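You operate a simulated robot arm through the tools that you are given. There is no shell and no other tool.

The job below is to be done with a simulated robot arm. You get a single attempt, and the scene is never put back.

JOB
Coil the short purple roll onto the white core and band it.
Fine: brake knob at FIRM, webbing lever to FEED, crank till the tail is in; then core on the black disc and press the BAND pad. The rolls and the grey core stay.

Only the result counts: the job must be done as asked and must still hold three seconds after the hand-in. Knocking over, shifting, dropping, spilling or breaking anything else fails it.

ROBOT AND FRAMES
A 7-joint arm with a two-finger parallel gripper, fixed in place. Base frame: the origin is at the foot of the arm, x ahead of it, y to its left, z up. Units: cm, degrees, N and s.
Its first joint turns from -166.0 to 166.0 degrees. Payload 3.43 kg.
Tool frame: the origin (TCP) lies between the finger pads and is the grasp point; the fingertips stand 3 cm ahead of it; z points along the fingers, y is the line along which they close. The gripper opens to 9.4 cm. The fingers are 2.8 cm wide and 1 cm thick; the gripper's body (5 by 9.6 cm) begins 5.5 cm behind the TCP.
Orientation is told as [roll, pitch, yaw] about the base's x, y, z axes, in that order, counted from this pose: with the fingers straight down and closing along the base's y, the tool's x points along the base's -x, its y along +y and its z along -z.

CONTROLS
- The arm moves only by the tool step_arm. Its argument "motion" is a list of rows, each a list of 7 numbers: the shift along the tool's x, y, z in cm, then the turn, a rotation vector about the tool's x, y, z in degrees, then the opening, from 0 (shut) to 1 (fully open). In form: [[tx, ty, tz, rx, ry, rz, gripper], ...]. A call has 1 to 20 rows; each row shifts and turns the commanded pose from where the row before left it, along the tool's axes as they then stand. Rows are played at 5 a second. More than 5 cm and 8.6 degrees between two rows, or a gripper value outside its range, and nothing of the call is played. A pose out of reach is approached as far as the arm can. The call stops where the force on the tool passes 50 N (or 10 N more than at its start, if that is more) or the arm is blocked; 0.2 s more then pass. The fingers move at their own pace (about 4.5 cm/s each) and stop on an object; they squeeze with about 24 N. The grip force told is the motor's: it shows also when the fingers shut on nothing. Time passes only in rows, and 0.2 s behind the last, so rows that do not move let the fingers close. It gives the time, the measured TCP pose, the force on the tool (base axes), the opening and the grip force at its end, in the units of the frame above (readings bear some noise), with the torque about the TCP (base axes, N m) and any sound that the robot's microphone picked up.
- Cameras (640 x 400 px; columns grow to the right, rows downward): "scene" is fixed at [39.78, -65.11, 154.55]; the picture's right is [0.96, -0.27, 0.00], its down [-0.26, -0.91, -0.32] and it looks along [0.09, 0.31, -0.95] (base axes); focal length 351 px, centre (320, 200). "wrist" rides on the gripper at [7.6, 1.4, -10.3] in the tool frame; the picture's right is [-0.18, 0.98, 0.00], its down [-0.75, -0.14, -0.64] and it looks along [-0.63, -0.12, 0.77] (tool axes); focal length 243 px, centre (320, 200).
- grab_frame(camera): a new picture of that camera. It takes no simulated time.
- raise_lower(by): slides the trunk up (or, below 0, down) by that many cm; the arm rides with it, the base frame stays. It gives what a move gives, with no picture.
- point_at(camera, pixels): there is no depth. For up to 12 entries [column, row, z] of the newest picture of that camera ("zoom" is the newest enlarged one), the place [x, y] in the base frame at which the ray of that pixel passes the height z, good to about 0.2 cm. It takes no simulated time.
- close_up(camera, box): a new picture of the part [left, top, right, bottom] of that camera's present view, enlarged. It takes no simulated time.
- job_done(): hands the job in; it is judged then, once.

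Leave the gripper open and the arm clear of the work at the hand-in unless told otherwise.

The tools are called after "Call:" as a command line: name --pt "numbers of a row" for each row, then --argument value for the rest, lists and objects as JSON in quotes. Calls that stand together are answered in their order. step_arm: Moves the arm, as the interface text tells. Its arguments: {"type":"object","properties":{"motion":{"type":"array"}},"required":["motion"]} The other tools are called the same way: raise_lower (by) slides the trunk up or down; grab_frame (camera) takes a picture; point_at (camera, pixels) gives the place at which the rays of pixels pass given heights; close_up (camera, box) takes an enlarged picture of a part of a camera's view; job_done () hands the job in.

At the start:

```text
t: 0.0
tool_pos: [35.99, -42.81, 118.27]
orientation: [0.0, 0.0, 0.0]
force: [-0.3, -0.1, 0.0]
torque: [0.01, 0.0, -0.03]
gripper_width: 9.42
grip_force: 0.1
trunk travel left (down, up): [-27.5, 21.5]
```

scene: 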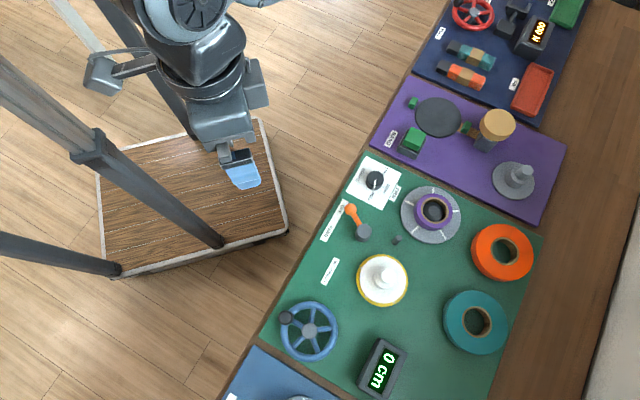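
wrist: 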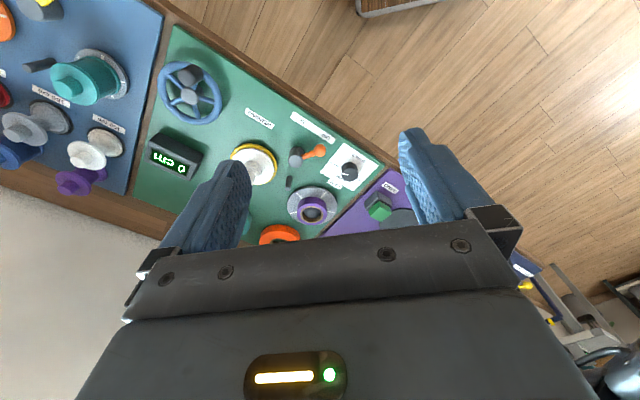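

I see a green board with a knob, an orange lever, a white core on a yellow-rimmed spindle, a blue crank and a purple roll. I'll enlarge several regions to read the labels.

Call:
close_up --camera "scene" --box '[320, 140, 480, 240]'

Call:
close_up --camera "scene" --box '[260, 220, 420, 320]'

Call:
close_up --camera "scene" --box '[380, 80, 560, 200]'

Call:
close_up --camera "scene" --box '[220, 280, 440, 400]'

```text
4.00 times, centred on (400, 190) of scene
```

zoom: 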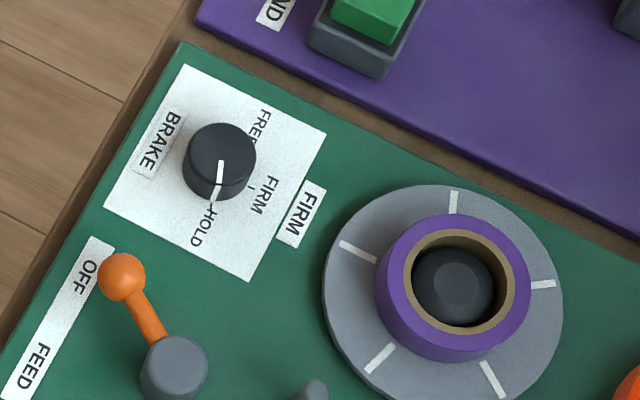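

```text
4.00 times, centred on (340, 270) of scene
```

zoom: 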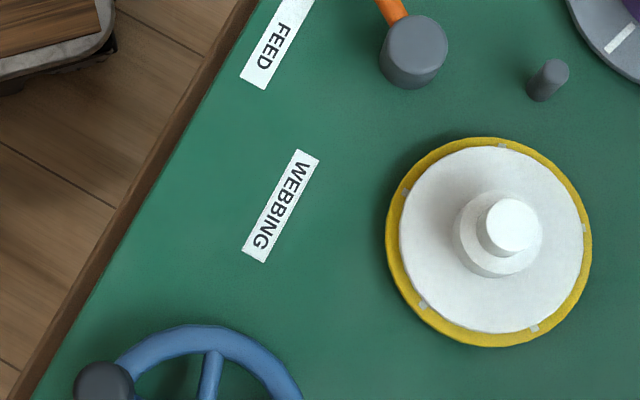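

```text
3.33 times, centred on (470, 140) of scene
```

zoom: 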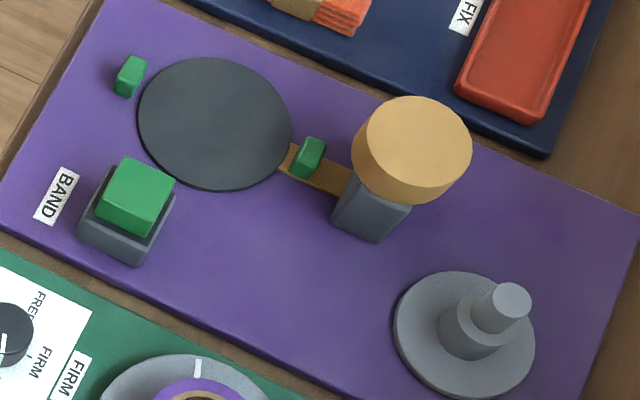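

```text
2.91 times, centred on (330, 340) of scene
```

zoom: 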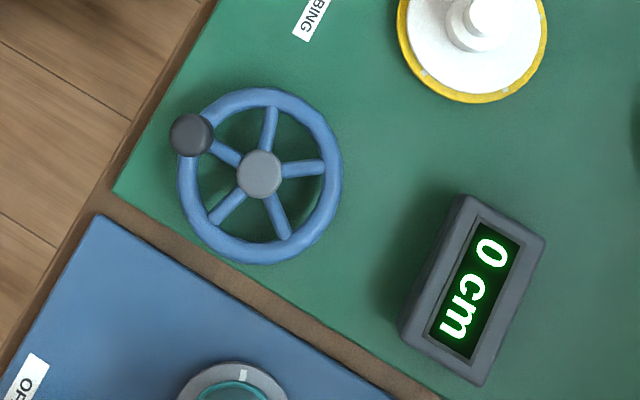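

The brake points near HOLD, the lever is at OFF, and the counter reads 0 cm. I'll triangulate heights from both cameras, using the knob at scene (375,180)/wrist (349,171), the core knob at scene (384,278), the lever ball and others.

Call:
grab_frame --camera "scene"

Call:
grab_frame --camera "wrist"

Call:
close_up --camera "wrist" --box '[230, 100, 390, 200]'

Call:
point_at --camera "scene" --pixels '[[375, 180, 80], [375, 180, 90], [375, 180, 70], [351, 209, 80], [351, 209, 90], [351, 209, 70], [387, 277, 80], [387, 277, 90], [286, 317, 80], [286, 317, 90], [438, 120, 80], [438, 120, 90]]'

Call:
point_at --camera "wrist" --pixels '[[349, 171, 80], [349, 171, 90], [349, 171, 70], [319, 151, 80], [319, 151, 90], [319, 151, 70], [188, 96, 80], [188, 96, 90]]'

```text
taken
```

scene: 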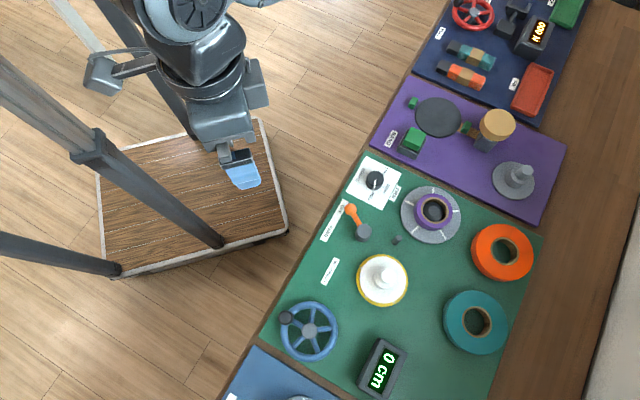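

```text
taken
```

wrist: 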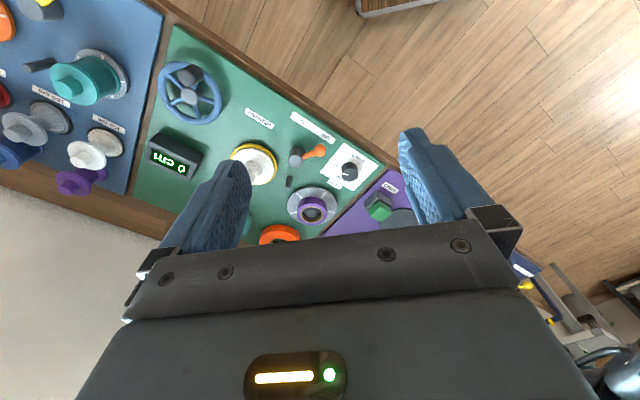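

```text
4.00 times, centred on (310, 150) of wrist
```

zoom: 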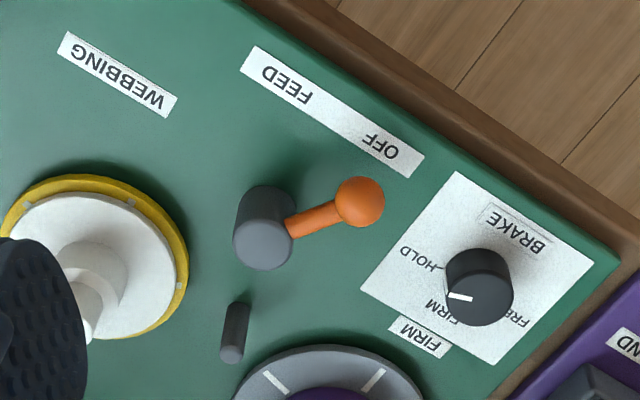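

```text
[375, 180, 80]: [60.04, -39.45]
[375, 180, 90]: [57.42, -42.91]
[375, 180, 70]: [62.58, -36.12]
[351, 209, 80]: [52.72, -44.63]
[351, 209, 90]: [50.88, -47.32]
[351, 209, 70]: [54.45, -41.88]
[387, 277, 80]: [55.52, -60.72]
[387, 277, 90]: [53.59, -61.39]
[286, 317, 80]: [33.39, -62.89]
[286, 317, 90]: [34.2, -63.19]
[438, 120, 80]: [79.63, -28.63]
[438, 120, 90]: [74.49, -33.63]
```

```text
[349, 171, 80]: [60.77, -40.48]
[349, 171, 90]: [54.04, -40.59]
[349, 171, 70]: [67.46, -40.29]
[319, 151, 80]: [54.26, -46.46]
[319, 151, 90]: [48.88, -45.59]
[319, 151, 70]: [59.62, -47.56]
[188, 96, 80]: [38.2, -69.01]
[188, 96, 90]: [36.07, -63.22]
```

From triangulation the knob top is near (59.4,-40.4,82.5) and the lever ball near (52,-46,84.5), so the board is at about z 79. I'll move the tool above the knob at about z 100 for a closer wrist view.

Call:
step_arm --pt "-2.9 0.3 2.0 0 0 0 1" --pt "-2.9 0.3 2.0 0 0 0 1" --pt "-2.9 0.3 2.0 0 0 0 1" --pt "-2.9 0.3 2.0 0 0 0 1" --pt "-2.9 0.3 2.0 0 0 0 1" --pt "-2.9 0.3 2.0 0 0 0 1" --pt "-2.9 0.3 2.0 0 0 0 1" --pt "-2.9 0.3 2.0 0 0 0 1"

Call:
grab_frame --camera "wrist"

Call:
grab_frame --camera "scene"

```text
t: 1.8
tool_pos: [59.26, -40.28, 102.31]
orientation: [0.1, -0.1, 0.0]
force: [0.5, 0.3, -0.1]
torque: [-0.01, -0.03, 0.03]
gripper_width: 9.42
grip_force: 0.1
trunk travel left (down, up): [-27.5, 21.5]
```

```text
taken
```

wrist: 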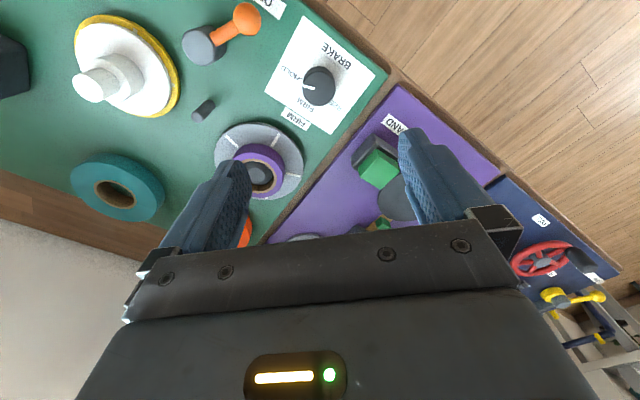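

```text
taken
```

scene: 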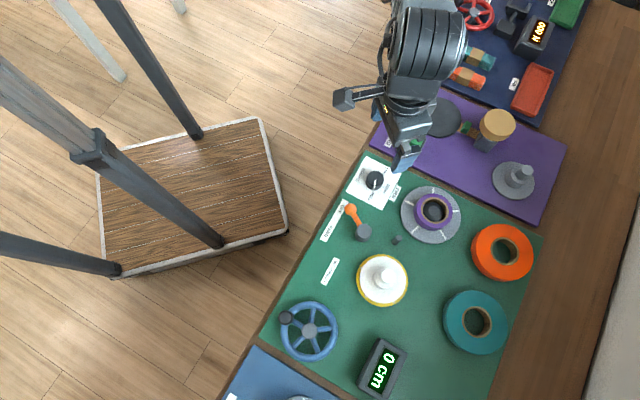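

The wrist now sees the knob at (319,86). I'll enlarge it and take triangulation readings on several items.

Call:
close_up --camera "wrist" --box '[260, 20, 388, 140]'

Call:
point_at --camera "wrist" --pixels '[[319, 90, 80], [319, 90, 85], [247, 18, 80], [247, 18, 85], [96, 86, 80], [96, 86, 90], [258, 175, 80], [258, 175, 85], [206, 45, 80], [206, 45, 85], [376, 168, 80], [376, 168, 85]]'

Call:
point_at --camera "scene" --pixels '[[376, 180, 80], [376, 180, 85], [351, 209, 80], [351, 209, 85], [387, 277, 80], [387, 277, 90], [433, 210, 80], [433, 210, 85], [363, 230, 80], [363, 230, 85], [414, 137, 80], [414, 137, 85]]'

```text
3.33 times, centred on (324, 80) of wrist
```

zoom: 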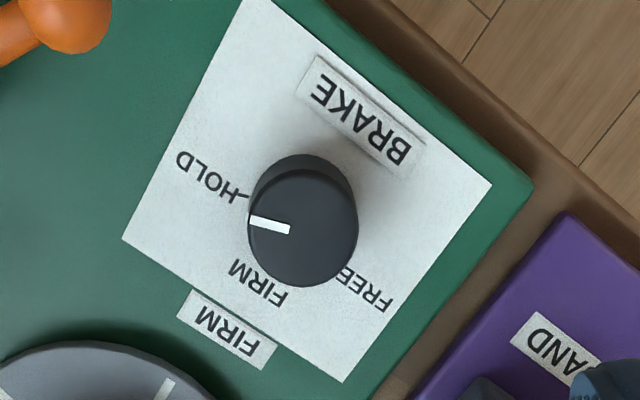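

```text
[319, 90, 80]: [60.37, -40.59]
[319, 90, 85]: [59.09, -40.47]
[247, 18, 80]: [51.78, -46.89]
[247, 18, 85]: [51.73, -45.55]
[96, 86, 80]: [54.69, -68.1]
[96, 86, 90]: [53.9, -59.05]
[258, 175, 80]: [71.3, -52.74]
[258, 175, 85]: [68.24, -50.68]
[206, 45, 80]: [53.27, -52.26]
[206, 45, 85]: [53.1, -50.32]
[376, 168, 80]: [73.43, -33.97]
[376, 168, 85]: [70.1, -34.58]
```

```text
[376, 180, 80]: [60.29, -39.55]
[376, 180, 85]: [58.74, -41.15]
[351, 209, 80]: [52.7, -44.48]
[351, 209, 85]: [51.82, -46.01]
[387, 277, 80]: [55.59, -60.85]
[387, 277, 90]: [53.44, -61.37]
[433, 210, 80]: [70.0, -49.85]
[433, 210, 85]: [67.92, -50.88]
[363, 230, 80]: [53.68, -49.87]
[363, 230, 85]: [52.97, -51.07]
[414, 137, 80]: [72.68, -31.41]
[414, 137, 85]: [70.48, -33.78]
```

The knob top is about (59.5,-40.55,83), and the pointer is just at HOLD. I'll locate the label and tick positions on the plate to get the FIRM angle.

Call:
point_at --camera "scene" --pixels '[[385.5, 172, 79], [386, 189, 79], [372, 196.5, 79], [382.75, 186.75, 79], [372.75, 191.75, 79], [375.2, 181, 83], [373.7, 189.5, 83], [366.2, 156.2, 79], [401.5, 173.5, 79], [383, 210, 79], [346, 191.5, 79]]'

Call:
point_at --camera "zoom" --pixels '[[257, 285, 79], [207, 178, 79], [366, 290, 79], [245, 197, 79], [289, 229, 83], [250, 220, 83], [302, 233, 83], [248, 0, 79], [490, 183, 79], [343, 382, 79], [123, 239, 79], [40, 0, 79]]'

```text
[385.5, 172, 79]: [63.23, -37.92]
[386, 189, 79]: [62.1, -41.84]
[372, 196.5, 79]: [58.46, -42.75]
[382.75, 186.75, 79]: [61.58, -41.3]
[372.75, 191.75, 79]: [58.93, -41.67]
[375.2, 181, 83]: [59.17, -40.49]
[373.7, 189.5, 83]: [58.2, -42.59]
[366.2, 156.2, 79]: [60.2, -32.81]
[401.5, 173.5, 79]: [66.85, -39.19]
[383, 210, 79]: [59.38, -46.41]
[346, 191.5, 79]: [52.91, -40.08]
```

```text
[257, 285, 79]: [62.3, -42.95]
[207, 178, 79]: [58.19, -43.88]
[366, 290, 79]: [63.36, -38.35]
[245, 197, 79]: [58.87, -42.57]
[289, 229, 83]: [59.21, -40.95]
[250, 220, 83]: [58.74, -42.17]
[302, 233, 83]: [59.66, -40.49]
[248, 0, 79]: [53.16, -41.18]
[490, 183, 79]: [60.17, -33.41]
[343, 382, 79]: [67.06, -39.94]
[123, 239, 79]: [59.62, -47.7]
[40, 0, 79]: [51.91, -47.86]
```

The plate centre and knob are at about (59.35,-40.5). The pointer is at about -118° (HOLD), with FIRM at about -43° and FREE at about +31°, so I need about +75° counter-clockwise seen from above. I'll descend with the fingers around the knob, stopping just above the plate.

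Call:
step_arm --pt "0 -0.2 4 0 0 0 0.75" --pt "0 0 4 0 0 0 0.75" --pt "0 0 4 0 0 0 0.75" --pt "0 0 2 0 0 0 0.75" --pt "0 0 1.5 0 0 0 0.75" --pt "0 0 1 0 0 0 0.75"

Call:
grab_frame --camera "wrist"

Call:
close_up --camera "scene" --box '[320, 120, 480, 220]'

```text
t: 3.2
tool_pos: [59.21, -40.66, 85.52]
orientation: [0.1, 0.1, 0.0]
force: [0.0, -0.1, -0.4]
torque: [0.03, 0.05, 0.02]
gripper_width: 7.04
grip_force: 0.0
trunk travel left (down, up): [-27.5, 21.5]
```

```text
taken
```

wrist: 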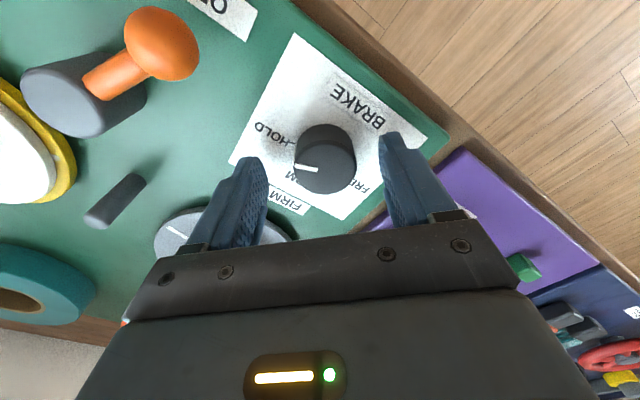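

```text
4.00 times, centred on (400, 170) of scene
```

zoom: 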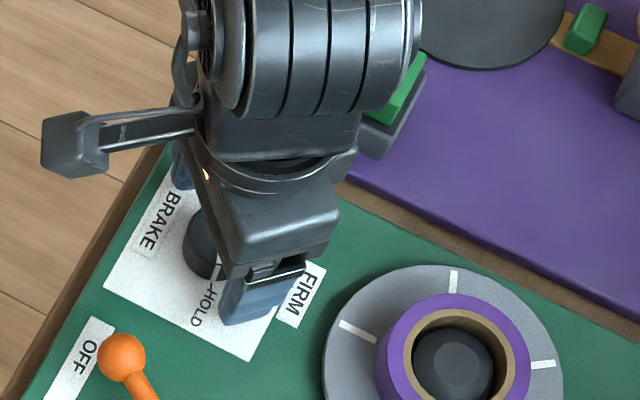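

The fingers straddle the knob, with tips at about z 82.5. I'll check the knob's centre in the wrist view before descending further.

Call:
point_at --camera "wrist" --pixels '[[326, 167, 83], [326, 167, 84], [295, 160, 83], [356, 165, 83], [322, 126, 81], [326, 192, 83], [326, 192, 84], [290, 30, 81], [240, 160, 81], [340, 220, 81], [305, 170, 83], [318, 169, 83]]'

Call:
close_up --camera "wrist" --box '[240, 90, 400, 220]'

```text
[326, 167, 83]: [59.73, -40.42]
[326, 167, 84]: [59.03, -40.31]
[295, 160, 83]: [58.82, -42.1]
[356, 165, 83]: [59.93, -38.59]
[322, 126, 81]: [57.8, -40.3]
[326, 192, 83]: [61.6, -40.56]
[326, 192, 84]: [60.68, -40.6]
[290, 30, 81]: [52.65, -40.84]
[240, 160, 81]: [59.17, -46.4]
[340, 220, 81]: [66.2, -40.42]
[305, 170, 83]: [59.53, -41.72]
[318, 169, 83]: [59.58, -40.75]
```

```text
3.08 times, centred on (320, 155) of wrist
```

zoom: 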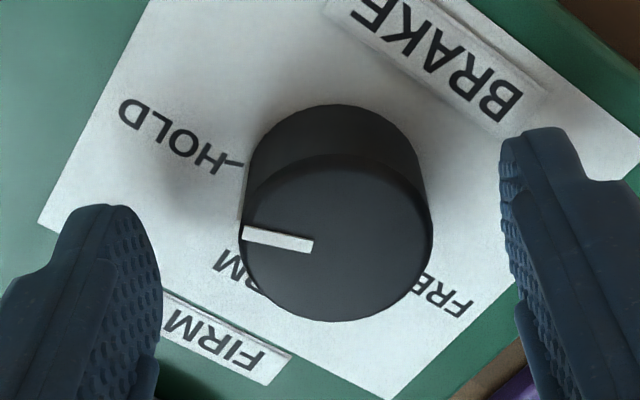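

The knob is centred near (59.2,-40.4), about 3.5 cm across. I'll go down 0.9 cm, shift +0.2 in y, and close on it.

Call:
step_arm --pt "0 0.2 0.9 0 0 0 0.75" --pt "0 0 0 0 0 0 0.2" --pt "0 0 0 0 0 0 0.2" --pt "0 0 0 0 0 0 0.2" --pt "0 0 0 0 0 0 0.2" --pt "0 0 0 0 0 0 0.2"

```text
t: 4.6
tool_pos: [59.17, -40.39, 84.61]
orientation: [0.0, 0.1, 0.0]
force: [0.6, -8.8, 0.3]
torque: [0.48, 0.0, -0.02]
gripper_width: 3.77
grip_force: 44.9
trunk travel left (down, up): [-27.5, 21.5]
```

The grip is on at width 3.77. There is a side load of -8.8 N in y, so I'll shift -0.15 and turn 75° counter-clockwise in 9 rows.

Call:
step_arm --pt "0 -0.15 0 0 0 0 0.2" --pt "0 0 0 0 0 -8.3 0.2" --pt "0 0 0 0 0 -8.3 0.2" --pt "0 0 0 0 0 -8.3 0.2" --pt "0 0 0 0 0 -8.3 0.2" --pt "0 0 0 0 0 -8.3 0.2" --pt "0 0 0 0 0 -8.3 0.2" --pt "0 0 0 0 0 -8.3 0.2" --pt "0 0 0 0 0 -8.3 0.2" --pt "0 0 0 0 0 -8.3 0.2" --pt "0 0 0 0 0 0 0.2"

Call:
grab_frame --camera "wrist"

Call:
grab_frame --camera "scene"

```text
t: 6.8
tool_pos: [59.47, -40.48, 84.9]
orientation: [0.4, 0.4, 72.9]
force: [-14.4, 6.7, 23.0]
torque: [0.69, -0.15, 0.05]
gripper_width: 3.77
grip_force: 44.8
out of reach, approached as far as the arm can: row 10
trunk travel left (down, up): [-27.5, 21.5]
stopped in row 11: the force on the tool passed its limit at 66 N (the readings are from after the stop); the commanded pose is now the measured one
```

```text
taken
```

wrist: 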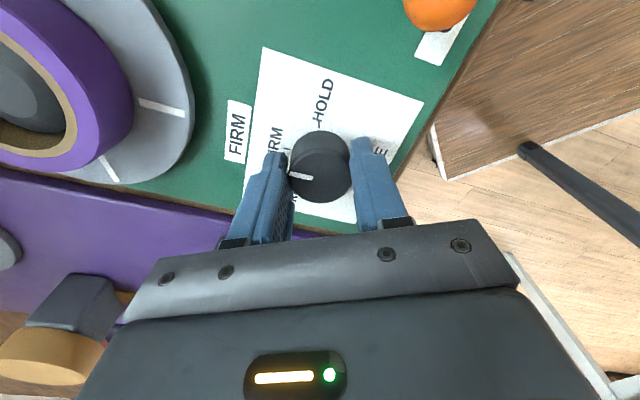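

```text
taken
```

scene: 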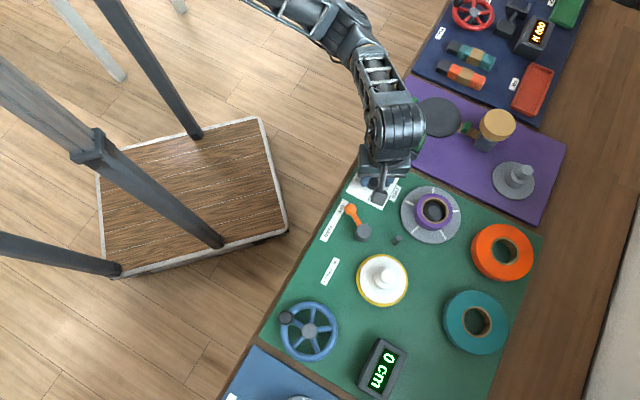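

The turn reached 72.9° before the arm's limit and the load rose. I'll release and look at the pointer from a little above.

Call:
step_arm --pt "0 0 0 0 0 0 0.75" --pt "0 0 0 0 0 0 0.75" --pt "0 0 -2 0 0 0 0.75" --pt "0 0 -3 0 0 4 0.75" --pt "0 0 -4 0 0 8 0.75"

Call:
close_up --camera "wrist" --box '[220, 40, 420, 200]'

```text
t: 8.1
tool_pos: [60.64, -40.65, 92.63]
orientation: [0.4, 0.4, 61.0]
force: [0.1, 0.1, -0.3]
torque: [-0.01, -0.02, 0.01]
gripper_width: 7.04
grip_force: 0.0
out of reach, approached as far as the arm can: row 3
trunk travel left (down, up): [-27.5, 21.5]
```

```text
2.50 times, centred on (320, 120) of wrist
```

zoom: 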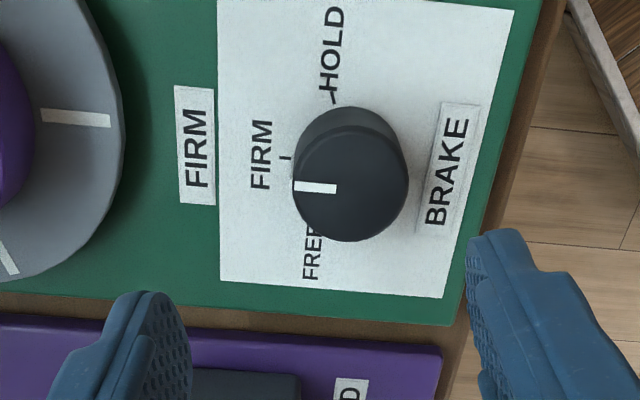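

The pointer now reads FIRM. I'll verify its angle numerically against the tick.

Call:
point_at --camera "zoom" --pixels '[[295, 186.5, 83.7], [336, 189, 83.7], [351, 187, 83.7], [281, 158, 80.8], [290, 158.5, 80.8], [331, 90, 80.8], [334, 103, 80.8], [217, 0, 80.8], [220, 280, 80.8], [515, 8, 80.8], [442, 298, 80.8]]'

```text
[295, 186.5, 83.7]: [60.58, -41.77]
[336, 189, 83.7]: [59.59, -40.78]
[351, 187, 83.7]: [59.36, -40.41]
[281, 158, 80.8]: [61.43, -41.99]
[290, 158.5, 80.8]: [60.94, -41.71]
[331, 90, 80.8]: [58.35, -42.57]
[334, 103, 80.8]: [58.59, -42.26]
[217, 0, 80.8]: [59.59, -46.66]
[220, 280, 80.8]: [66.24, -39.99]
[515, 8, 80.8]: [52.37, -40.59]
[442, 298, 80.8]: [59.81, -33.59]
```

The pointer is at -45°, matching the FIRM tick. Next is the lever, so I'll get the positions of its labels, ball and pivot.

Call:
grab_frame --camera "scene"

Call:
close_up --camera "scene" --box '[310, 180, 410, 260]'

Call:
point_at --camera "scene" --pixels '[[340.5, 210, 80.5], [329.5, 231, 80.5], [351, 209, 84.2], [363, 230, 83.8], [346, 200, 80.5], [322, 241, 80.5]]'

```text
taken
```

scene: 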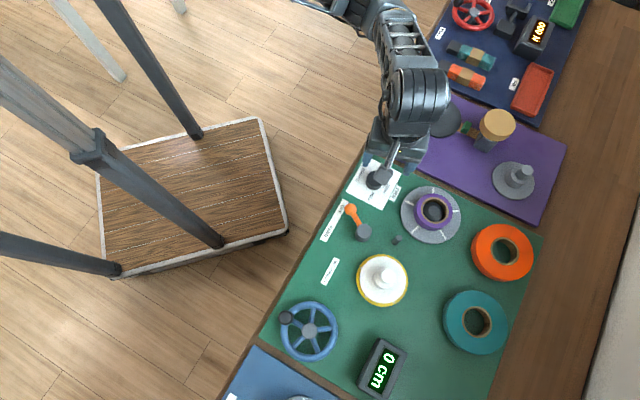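

```text
5.00 times, centred on (360, 220) of scene
```

zoom: 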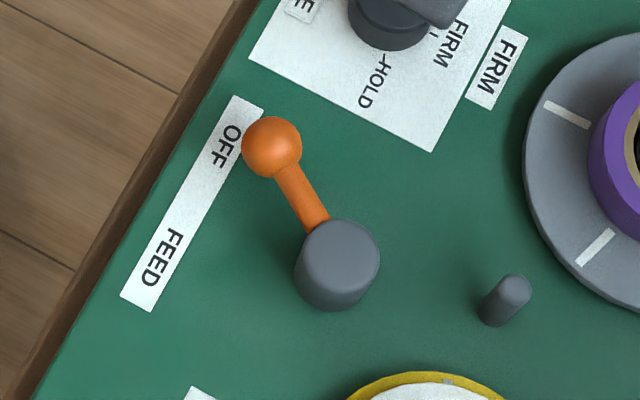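

```text
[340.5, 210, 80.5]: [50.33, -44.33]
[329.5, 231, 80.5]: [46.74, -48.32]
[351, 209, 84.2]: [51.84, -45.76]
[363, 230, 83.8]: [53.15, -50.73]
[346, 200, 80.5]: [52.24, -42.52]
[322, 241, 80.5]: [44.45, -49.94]
```

The lever ball is at about (51.65,-45.85,84.2) and the pivot at (53.15,-50.75). OFF is at about 107° and FEED at about 160-165° around the pivot. I'll turn the tool to yaw -73 so the fingers straddle the ball tangentially, rotating in place first.

Call:
step_arm --pt "0 0 -1 0 0 8.4 0.55" --pt "0 0 0 0 0 8.4 0.55" --pt "0 0 0 0 0 8.4 0.55" --pt "0 0 0 0 0 8.4 0.55" --pt "0 0 0 0 0 8.4 0.55" --pt "0 0 0 0 0 8.4 0.55" --pt "0 0 0 0 0 8.4 0.55" --pt "0 0 0 0 0 8.4 0.55" --pt "0 0 0 0 0 8.4 0.55" --pt "0 0 0 0 0 8.4 0.55" --pt "0 0 0 0 0 8.4 0.55" --pt "0 0 0 0 0 8.4 0.55" --pt "0 0 0 0 0 8.4 0.55" --pt "0 0 0 0 0 8.4 0.55" --pt "0 0 0 0 0 8.4 0.55" --pt "0 0 0 0 0 8.0 0.55"

```text
t: 11.4
tool_pos: [60.4, -40.8, 94.0]
orientation: [-0.6, 0.0, -73.0]
force: [0.9, 0.6, -0.4]
torque: [0.02, 0.03, 0.03]
gripper_width: 5.17
grip_force: 0.1
trunk travel left (down, up): [-27.5, 21.5]
```

The yaw is now -73. I'll move above the lever ball and stop at z 89 to check alignment.

Call:
step_arm --pt "-0.757 -3.28 0 0 0 0 0.55" --pt "-0.757 -3.28 0 0 0 0 0.55" --pt "-0.757 -3.28 0 0 0 0 0.55" --pt "0 0 3 0 0 0 0.55" --pt "0 0 2 0 0 0 0.55"

Call:
grab_frame --camera "wrist"

Call:
close_up --camera "scene" --box '[290, 150, 450, 250]'

```text
t: 12.7
tool_pos: [51.61, -45.9, 88.88]
orientation: [-0.6, -0.1, -72.9]
force: [-0.3, -0.4, 1.1]
torque: [-0.01, 0.0, 0.0]
gripper_width: 5.15
grip_force: 0.0
trunk travel left (down, up): [-27.5, 21.5]
```

```text
taken
```

wrist: 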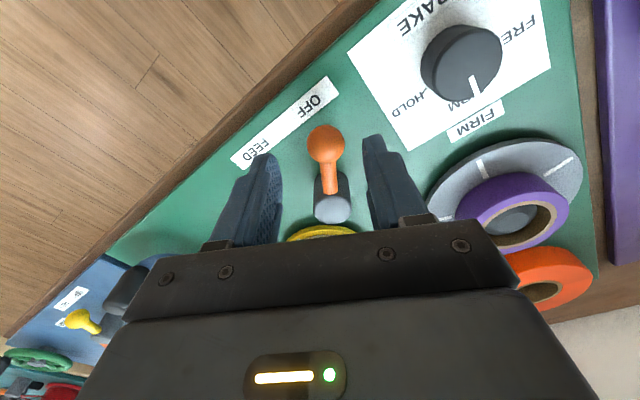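

```text
4.00 times, centred on (370, 200) of scene
```

zoom: 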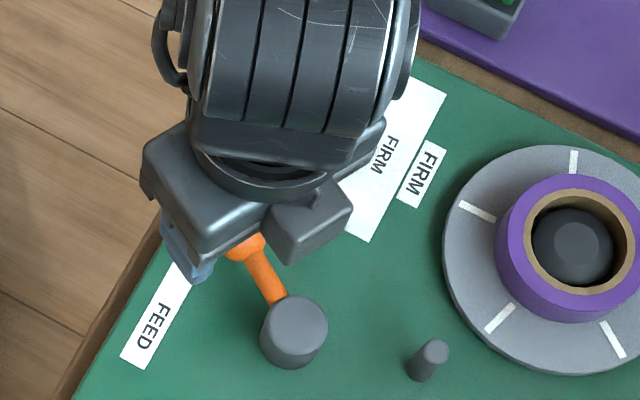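

The ball appears at wrist (326,142), with the pivot at (332,210). I'll check their positions.

Call:
point_at --camera "wrist" --pixels '[[326, 142, 84.2], [326, 142, 83.5], [332, 210, 83.8], [250, 152, 80.5], [319, 98, 80.5], [331, 185, 84]]'

```text
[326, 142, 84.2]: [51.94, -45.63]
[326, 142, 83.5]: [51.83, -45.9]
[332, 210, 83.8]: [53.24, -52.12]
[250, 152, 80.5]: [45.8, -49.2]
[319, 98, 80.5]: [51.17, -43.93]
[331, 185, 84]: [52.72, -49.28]
```

The ball is at about (51.85,-45.8). I'll nudge over, descend to z 84.6 and close on it.

Call:
step_arm --pt "0 0.24 2 0 0 0 0.55" --pt "0 0 1.5 0 0 0 0.55" --pt "0 0 0.8 0 0 0 0.55" --pt "0 0 0 0 0 0 0.1" --pt "0 0 0 0 0 0 0.1" --pt "0 0 0 0 0 0 0.1" --pt "0 0 0 0 0 0 0.1" --pt "0 0 0 0 0 0 0.1"

Call:
grab_frame --camera "wrist"

```text
t: 14.4
tool_pos: [51.68, -45.72, 84.73]
orientation: [-0.4, 0.0, -72.9]
force: [3.6, 4.2, -4.0]
torque: [0.04, -0.02, 0.18]
gripper_width: 2.55
grip_force: 45.3
trunk travel left (down, up): [-27.5, 21.5]
```

```text
taken
```

wrist: 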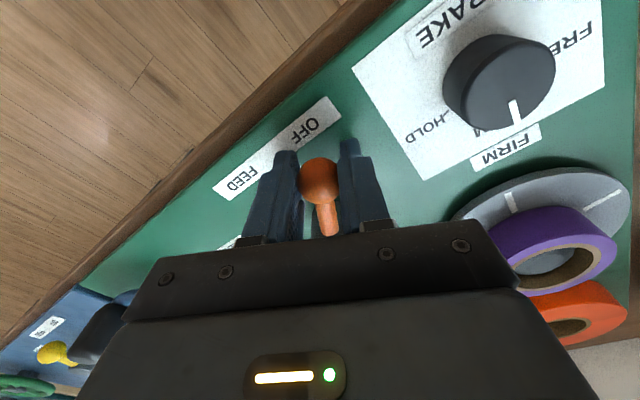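

The ball is gripped, 2.55 cm wide. I'll swing it about the pivot in 8° steps towards FEED, 56° first.

Call:
step_arm --pt "-0.052 -0.751 0 0 0 -8 0.1" --pt "-0.052 -0.751 0 0 0 -8 0.1" --pt "-0.052 -0.751 0 0 0 -8 0.1" --pt "-0.052 -0.751 0 0 0 -8 0.1" --pt "-0.052 -0.751 0 0 0 -8 0.1" --pt "-0.052 -0.751 0 0 0 -8 0.1" --pt "-0.052 -0.751 0 0 0 -8 0.1"

Call:
grab_frame --camera "wrist"

Call:
close_up --camera "scene" --box '[290, 150, 450, 250]'

```text
t: 16.1
tool_pos: [48.02, -49.28, 84.85]
orientation: [-0.4, 0.7, -16.9]
force: [-10.4, -5.7, 3.0]
torque: [-0.16, -0.26, -0.42]
gripper_width: 2.53
grip_force: 44.9
trunk travel left (down, up): [-27.5, 21.5]
```

```text
taken
```

wrist: 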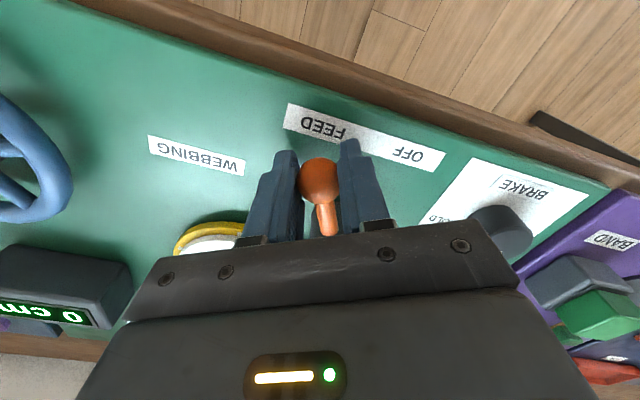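

```text
4.00 times, centred on (370, 200) of scene
```

zoom: 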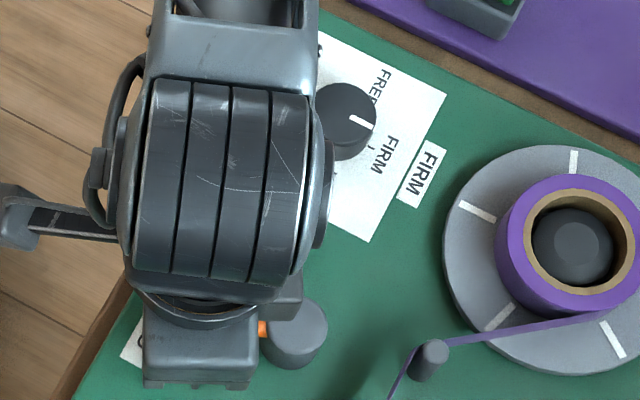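

The purple web is now fed around the guide post. I'll swing about 6° more, release, rise and look.

Call:
step_arm --pt "0.05 -0.57 0 0 0 -6 0.1" --pt "0 0 0 0 0 0 0.1" --pt "0 0 0 0 0 0 0.55" --pt "0 0 0 0 0 0 0.55" --pt "0 0 -2 0 0 0 0.55" --pt "0 0 -3 0 0 0 0.55" --pt "0 0 -4 0 0 0 0.55" --pt "2 4 0 0 0 0 0.55" --pt "2 4 0 0 0 0 0.55"

Call:
grab_frame --camera "wrist"

Call:
grab_frame --camera "scene"

Call:
close_up --camera "scene" --box '[280, 180, 440, 300]'

```text
t: 18.1
tool_pos: [45.57, -41.32, 93.71]
orientation: [-0.4, 0.5, -11.0]
force: [0.2, -0.4, -0.3]
torque: [0.03, -0.02, -0.04]
gripper_width: 5.17
grip_force: 0.0
trunk travel left (down, up): [-27.5, 21.5]
```

```text
taken
```

wrist: 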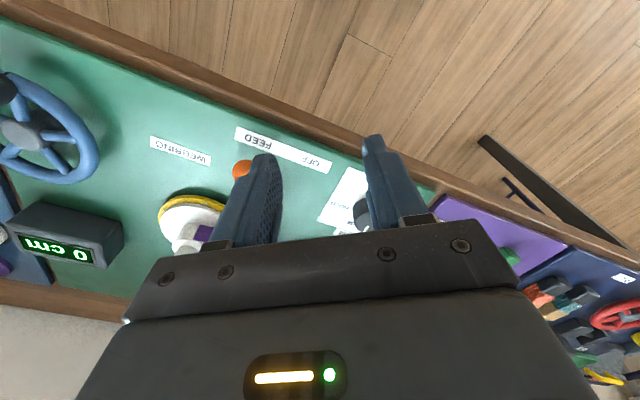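

```text
taken
```

scene: 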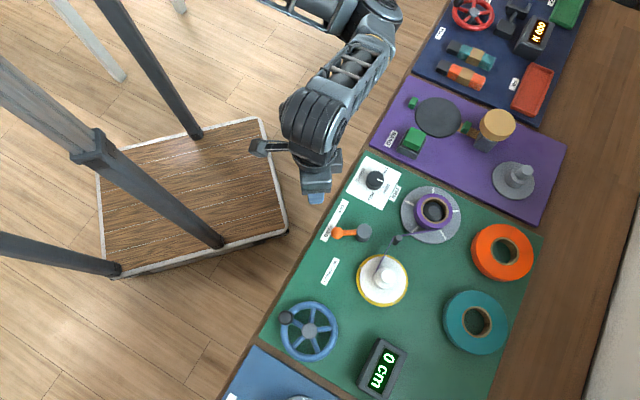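

```text
3.33 times, centred on (360, 240) of scene
```

zoom: 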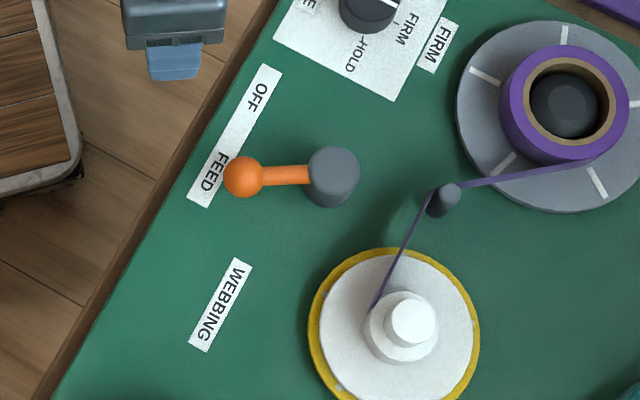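

The lever is at FEED, and the web runs roll → post → left side of the core hub, so the core must turn counter-clockwise seen from above. Now I'll rotate to yaw -60 and hover near the crank wheel to measure it.

Call:
step_arm --pt "0 0 -1 0 0 8.2 0.55" --pt "0 0 -1 0 0 8.2 0.55" --pt "0 0 -1 0 0 8.2 0.55" --pt "0 0 -1 0 0 8.2 0.55" --pt "0 0 -1 0 0 8.2 0.55" --pt "0 0 0 0 0 8.0 0.55" --pt "-2.62 -3.73 0 0 0 0 0.55" --pt "-2.62 -3.73 0 0 0 0 0.55" --pt "-2.62 -3.73 0 0 0 0 0.55" --pt "-2.62 -3.73 0 0 0 0 0.55" --pt "-2.62 -3.73 0 0 0 0 0.55"

Call:
grab_frame --camera "wrist"

Call:
grab_frame --camera "scene"

```text
t: 20.4
tool_pos: [36.14, -61.98, 99.13]
orientation: [-0.6, 0.1, -60.0]
force: [0.1, 1.3, 0.1]
torque: [-0.04, 0.02, 0.01]
gripper_width: 5.16
grip_force: 0.1
trunk travel left (down, up): [-27.5, 21.5]
```

```text
taken
```

wrist: 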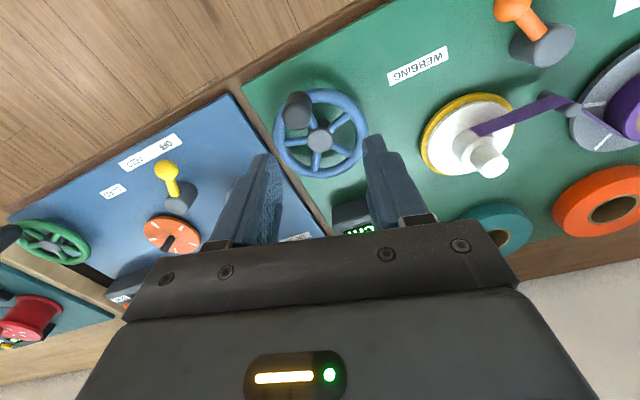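

```text
taken
```

scene: 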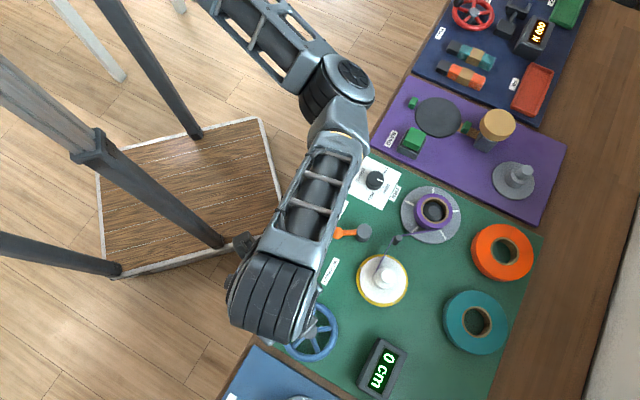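

I'll enlarge the wheel in the wrist view and triangulate it against the earlier scene positions.

Call:
close_up --camera "wrist" --box '[256, 70, 384, 190]'

Call:
point_at --camera "wrist" --pixels '[[299, 105, 85], [299, 105, 88], [299, 119, 85], [299, 119, 88], [319, 140, 82], [319, 140, 85], [486, 165, 85], [486, 165, 88], [319, 91, 83], [323, 177, 83], [275, 132, 83], [366, 137, 83]]'

Call:
point_at --camera "scene" --pixels '[[285.5, 317, 85], [285.5, 317, 88], [309, 331, 82], [309, 331, 85], [308, 302, 83], [313, 361, 83], [281, 335, 83], [338, 330, 83]]'

```text
3.33 times, centred on (320, 130) of wrist
```

zoom: 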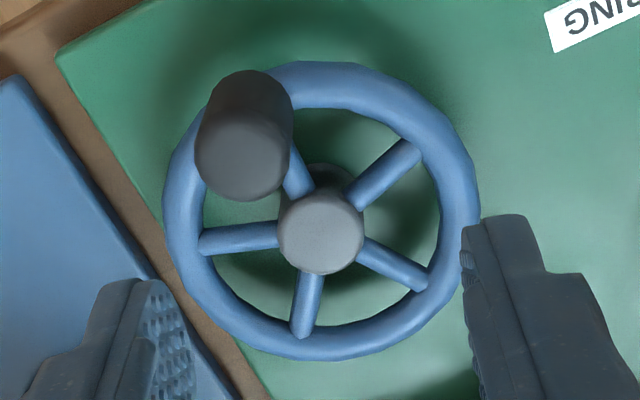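

```text
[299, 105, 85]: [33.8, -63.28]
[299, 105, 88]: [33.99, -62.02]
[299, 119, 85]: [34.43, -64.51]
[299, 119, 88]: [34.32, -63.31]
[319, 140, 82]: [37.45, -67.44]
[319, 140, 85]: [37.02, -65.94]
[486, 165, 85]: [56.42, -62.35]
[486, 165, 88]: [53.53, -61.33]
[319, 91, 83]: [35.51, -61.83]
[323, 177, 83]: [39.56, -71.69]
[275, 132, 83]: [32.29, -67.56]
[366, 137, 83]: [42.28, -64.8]
```

```text
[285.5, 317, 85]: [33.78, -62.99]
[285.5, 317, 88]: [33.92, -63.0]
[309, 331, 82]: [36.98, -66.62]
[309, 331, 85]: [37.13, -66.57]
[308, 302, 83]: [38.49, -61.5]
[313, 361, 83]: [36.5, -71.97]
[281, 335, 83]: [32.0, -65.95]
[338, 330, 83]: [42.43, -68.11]
```

The handle top is at about (34.1,-63.1,88.5), the wheel hub at about (37.2,-66.7,83.7), and the crank radius is about 4.7. I'll move above the handle, down to z 91.5 first.

Call:
step_arm --pt "0 -2.35 2 0 0 0 0.55" --pt "0 0 3 0 0 0 0.55" --pt "0 0 2.6 0 0 0 0.55"

Call:
grab_frame --camera "wrist"

Call:
point_at --camera "wrist" --pixels '[[320, 160, 88.5], [320, 150, 88.5]]'

```text
t: 21.2
tool_pos: [33.89, -63.25, 91.25]
orientation: [-0.5, 0.2, -60.0]
force: [0.3, -0.8, -0.2]
torque: [-0.01, 0.02, 0.01]
gripper_width: 5.13
grip_force: 0.0
trunk travel left (down, up): [-27.5, 21.5]
```

```text
taken
```

wrist: 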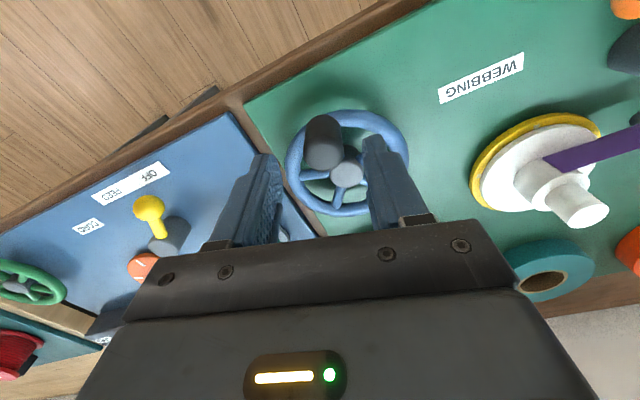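

```text
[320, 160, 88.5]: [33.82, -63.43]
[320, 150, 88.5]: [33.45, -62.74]
```

The handle top centre is at about (324,152), so I'll shift 0.35 along tool +x and 0.1 along +y, descend to z 88.2 and grip.

Call:
step_arm --pt "0.35 0.15 1.5 0 0 0 0.55" --pt "0 0 1.5 0 0 0 0.55" --pt "0 0 0 0 0 0 0.1" --pt "0 0 0 0 0 0 0.1" --pt "0 0 0 0 0 0 0.1" --pt "0 0 0 0 0 0 0.1" --pt "0 0 0 0 0 0 0.1"

Call:
grab_frame --camera "wrist"

Call:
point_at --camera "wrist" --pixels '[[347, 180, 83.7]]'

```text
t: 22.9
tool_pos: [33.88, -62.71, 88.27]
orientation: [-0.5, 0.2, -59.9]
force: [-0.5, 0.1, -0.7]
torque: [0.46, -1.0, 0.0]
gripper_width: 2.58
grip_force: 44.8
trunk travel left (down, up): [-27.5, 21.5]
```

```text
taken
```

wrist: 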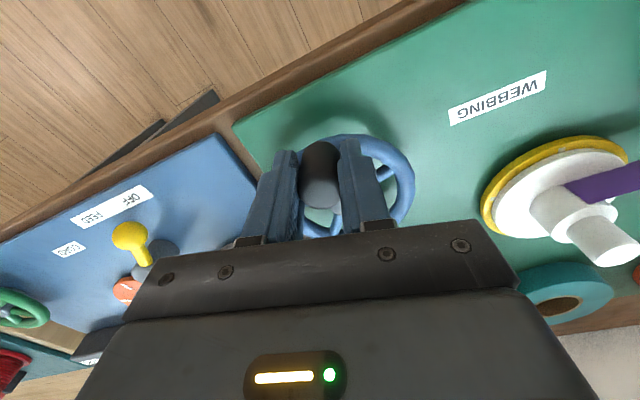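

```text
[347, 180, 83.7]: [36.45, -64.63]
```

I have the handle gripped. I'll test with a 45° counter-clockwise crank move in three rows and check the force and counter.

Call:
step_arm --pt "-0.38 -1.208 0 0 0 0 0.1" --pt "-0.68 -1.068 0 0 0 0 0.1" --pt "-0.933 -0.855 0 0 0 0 0.1" --pt "0 0 0 0 0 0 0.1"

Call:
grab_frame --camera "wrist"

Call:
grab_frame --camera "scene"

Call:
close_up --camera "scene" --box '[260, 220, 440, 400]'

```text
t: 23.9
tool_pos: [32.42, -66.12, 88.32]
orientation: [-0.4, 0.2, -59.8]
force: [16.7, 0.3, -16.8]
torque: [0.59, -0.97, 0.04]
gripper_width: 2.6
grip_force: 44.8
trunk travel left (down, up): [-27.5, 21.5]
```

```text
taken
```

wrist: 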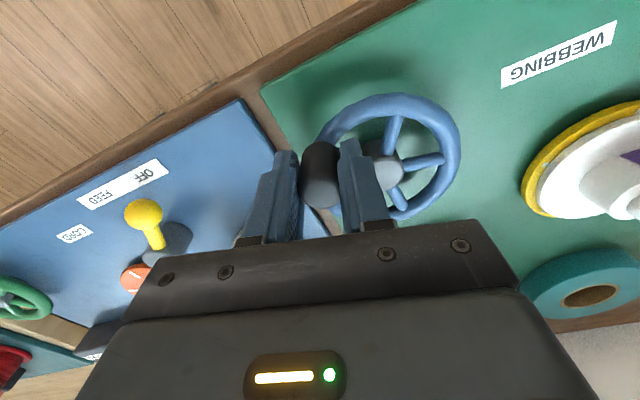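

```text
taken
```

scene: 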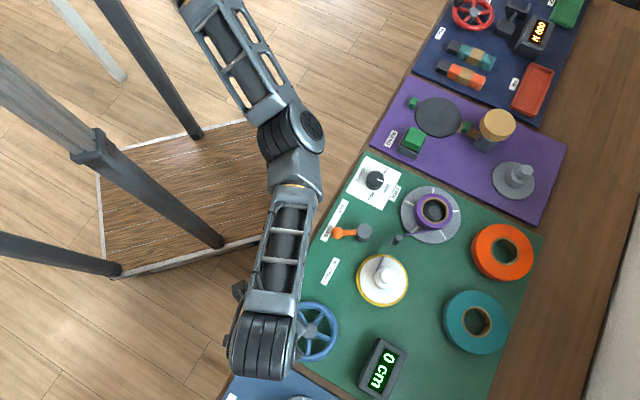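

```text
2.22 times, centred on (350, 310) of scene
```

zoom: 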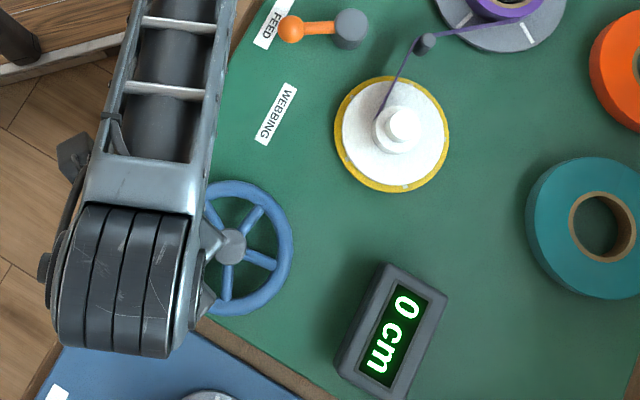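

The wheel turned but the counter still reads 0. I'll check whether the core moved by looking at the rim marks.

Call:
close_up --camera "scene" --box '[340, 220, 440, 320]'

```text
4.00 times, centred on (390, 270) of scene
```

zoom: 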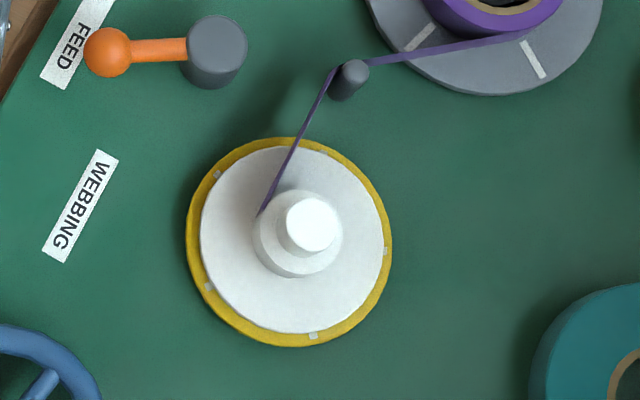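

The core turned about 15° clockwise, which is the wrong way, while the crank turned 45° counter-clockwise. So clockwise cranking should wind. I'll test 100° clockwise.

Call:
step_arm --pt "1.203 1.103 0 0 0 0 0.1" --pt "0.754 1.448 0 0 0 0 0.1" --pt "0.213 1.618 0 0 0 0 0.1" --pt "-0.353 1.593 0 0 0 0 0.1" --pt "-0.877 1.376 0 0 0 0 0.1" --pt "0 0 0 0 0 0 0.1"

Call:
grab_frame --camera "wrist"

Call:
close_up --camera "scene" --box '[260, 220, 440, 400]'

Call:
close_up --camera "scene" --box '[340, 220, 440, 320]'

```text
t: 25.2
tool_pos: [38.12, -61.37, 88.35]
orientation: [-0.5, 0.3, -59.9]
force: [0.6, 28.8, -20.3]
torque: [1.12, -0.48, 0.04]
gripper_width: 2.58
grip_force: 44.9
trunk travel left (down, up): [-27.5, 21.5]
```

```text
taken
```

wrist: 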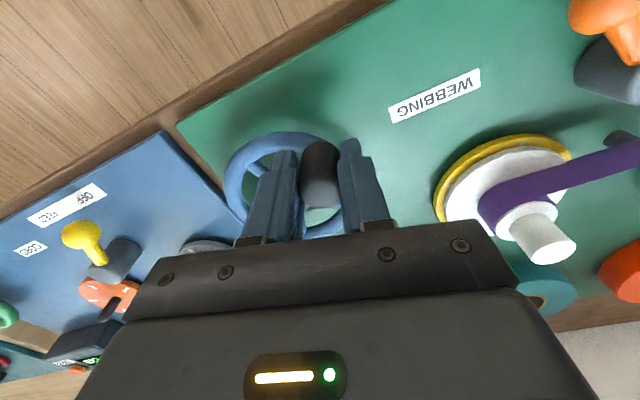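

```text
2.22 times, centred on (350, 310) of scene
```

zoom: 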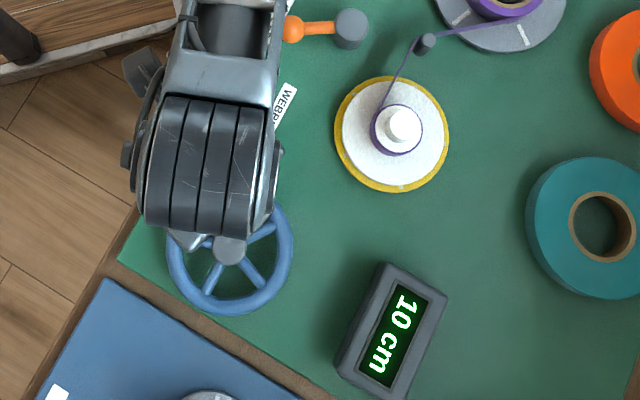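

```text
4.00 times, centred on (390, 270) of scene
```

zoom: 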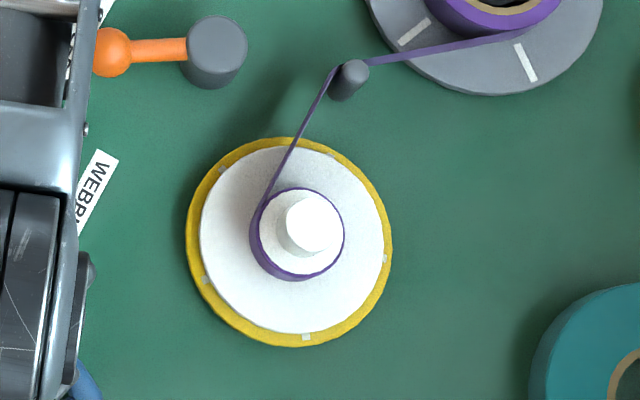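

Clockwise winds: the counter reads 10 cm and the coil is forming. I'll continue half a turn with a refitted circle (centre about (37.25,-66.25), r 4.88).

Call:
step_arm --pt "-1.06 1.316 0 0 0 0 0.1" --pt "-1.593 0.58 0 0 0 0 0.1" --pt "-1.695 0 0 0 0 0 0.1" --pt "-1.593 -0.58 0 0 0 0 0.1" --pt "-1.298 -1.09 0 0 0 0 0.1" --pt "-0.8475 -1.468 0 0 0 0 0.1" --pt "-0.294 -1.669 0 0 0 0 0.1" --pt "0.294 -1.669 0 0 0 0 0.1" --pt "0.8475 -1.468 0 0 0 0 0.1" --pt "0 0 0 0 0 0 0.1"

Call:
grab_frame --camera "wrist"

Call:
close_up --camera "scene" --box '[260, 180, 480, 400]'

```text
t: 27.4
tool_pos: [36.16, -71.0, 88.47]
orientation: [-0.5, 0.1, -59.9]
force: [4.3, 0.6, -11.9]
torque: [0.2, -1.08, -0.02]
gripper_width: 2.53
grip_force: 45.4
trunk travel left (down, up): [-27.5, 21.5]
```

```text
taken
```

wrist: 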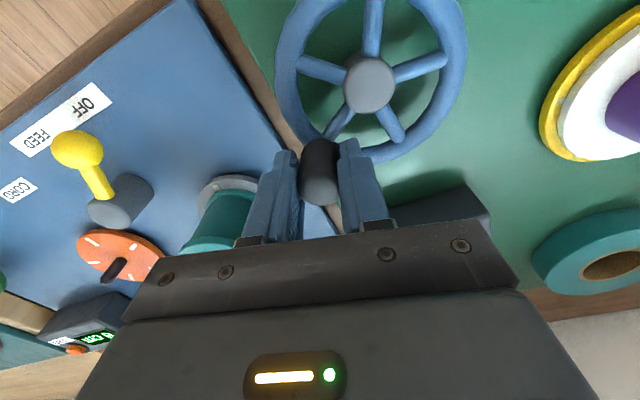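

```text
1.82 times, centred on (370, 290) of scene
```

zoom: 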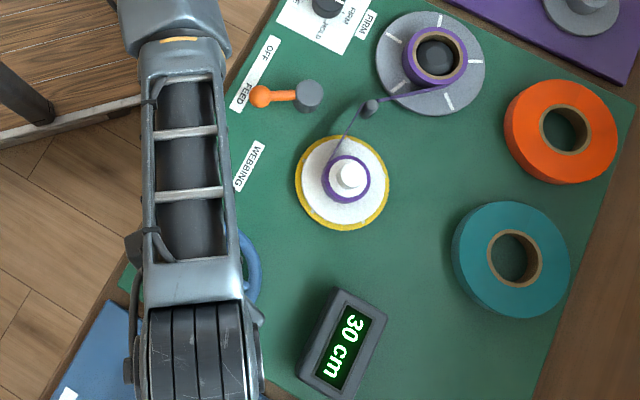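

It reads 30 cm and the forces are low. I'll continue another half turn.

Call:
step_arm --pt "1.298 -1.09 0 0 0 0 0.1" --pt "1.593 -0.58 0 0 0 0 0.1" --pt "1.695 0 0 0 0 0 0.1" --pt "1.593 0.58 0 0 0 0 0.1" --pt "1.298 1.09 0 0 0 0 0.1" --pt "0.8475 1.468 0 0 0 0 0.1" --pt "0.294 1.669 0 0 0 0 0.1" --pt "-0.294 1.669 0 0 0 0 0.1" --pt "-0.8475 1.468 0 0 0 0 0.1" --pt "0 0 0 0 0 0 0.1"

Call:
close_up --camera "scene" --box '[260, 180, 480, 400]'

```text
t: 29.6
tool_pos: [37.75, -61.43, 88.41]
orientation: [-0.6, 0.2, -60.1]
force: [-9.2, -15.5, -7.5]
torque: [1.11, -0.06, -0.02]
gripper_width: 2.51
grip_force: 45.6
trunk travel left (down, up): [-27.5, 21.5]
```

```text
1.82 times, centred on (370, 290) of scene
```

zoom: 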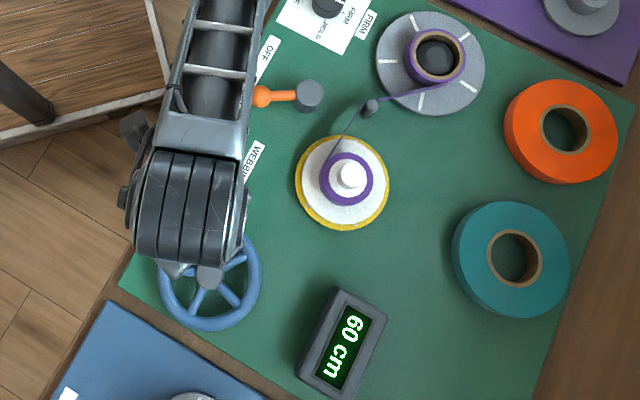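

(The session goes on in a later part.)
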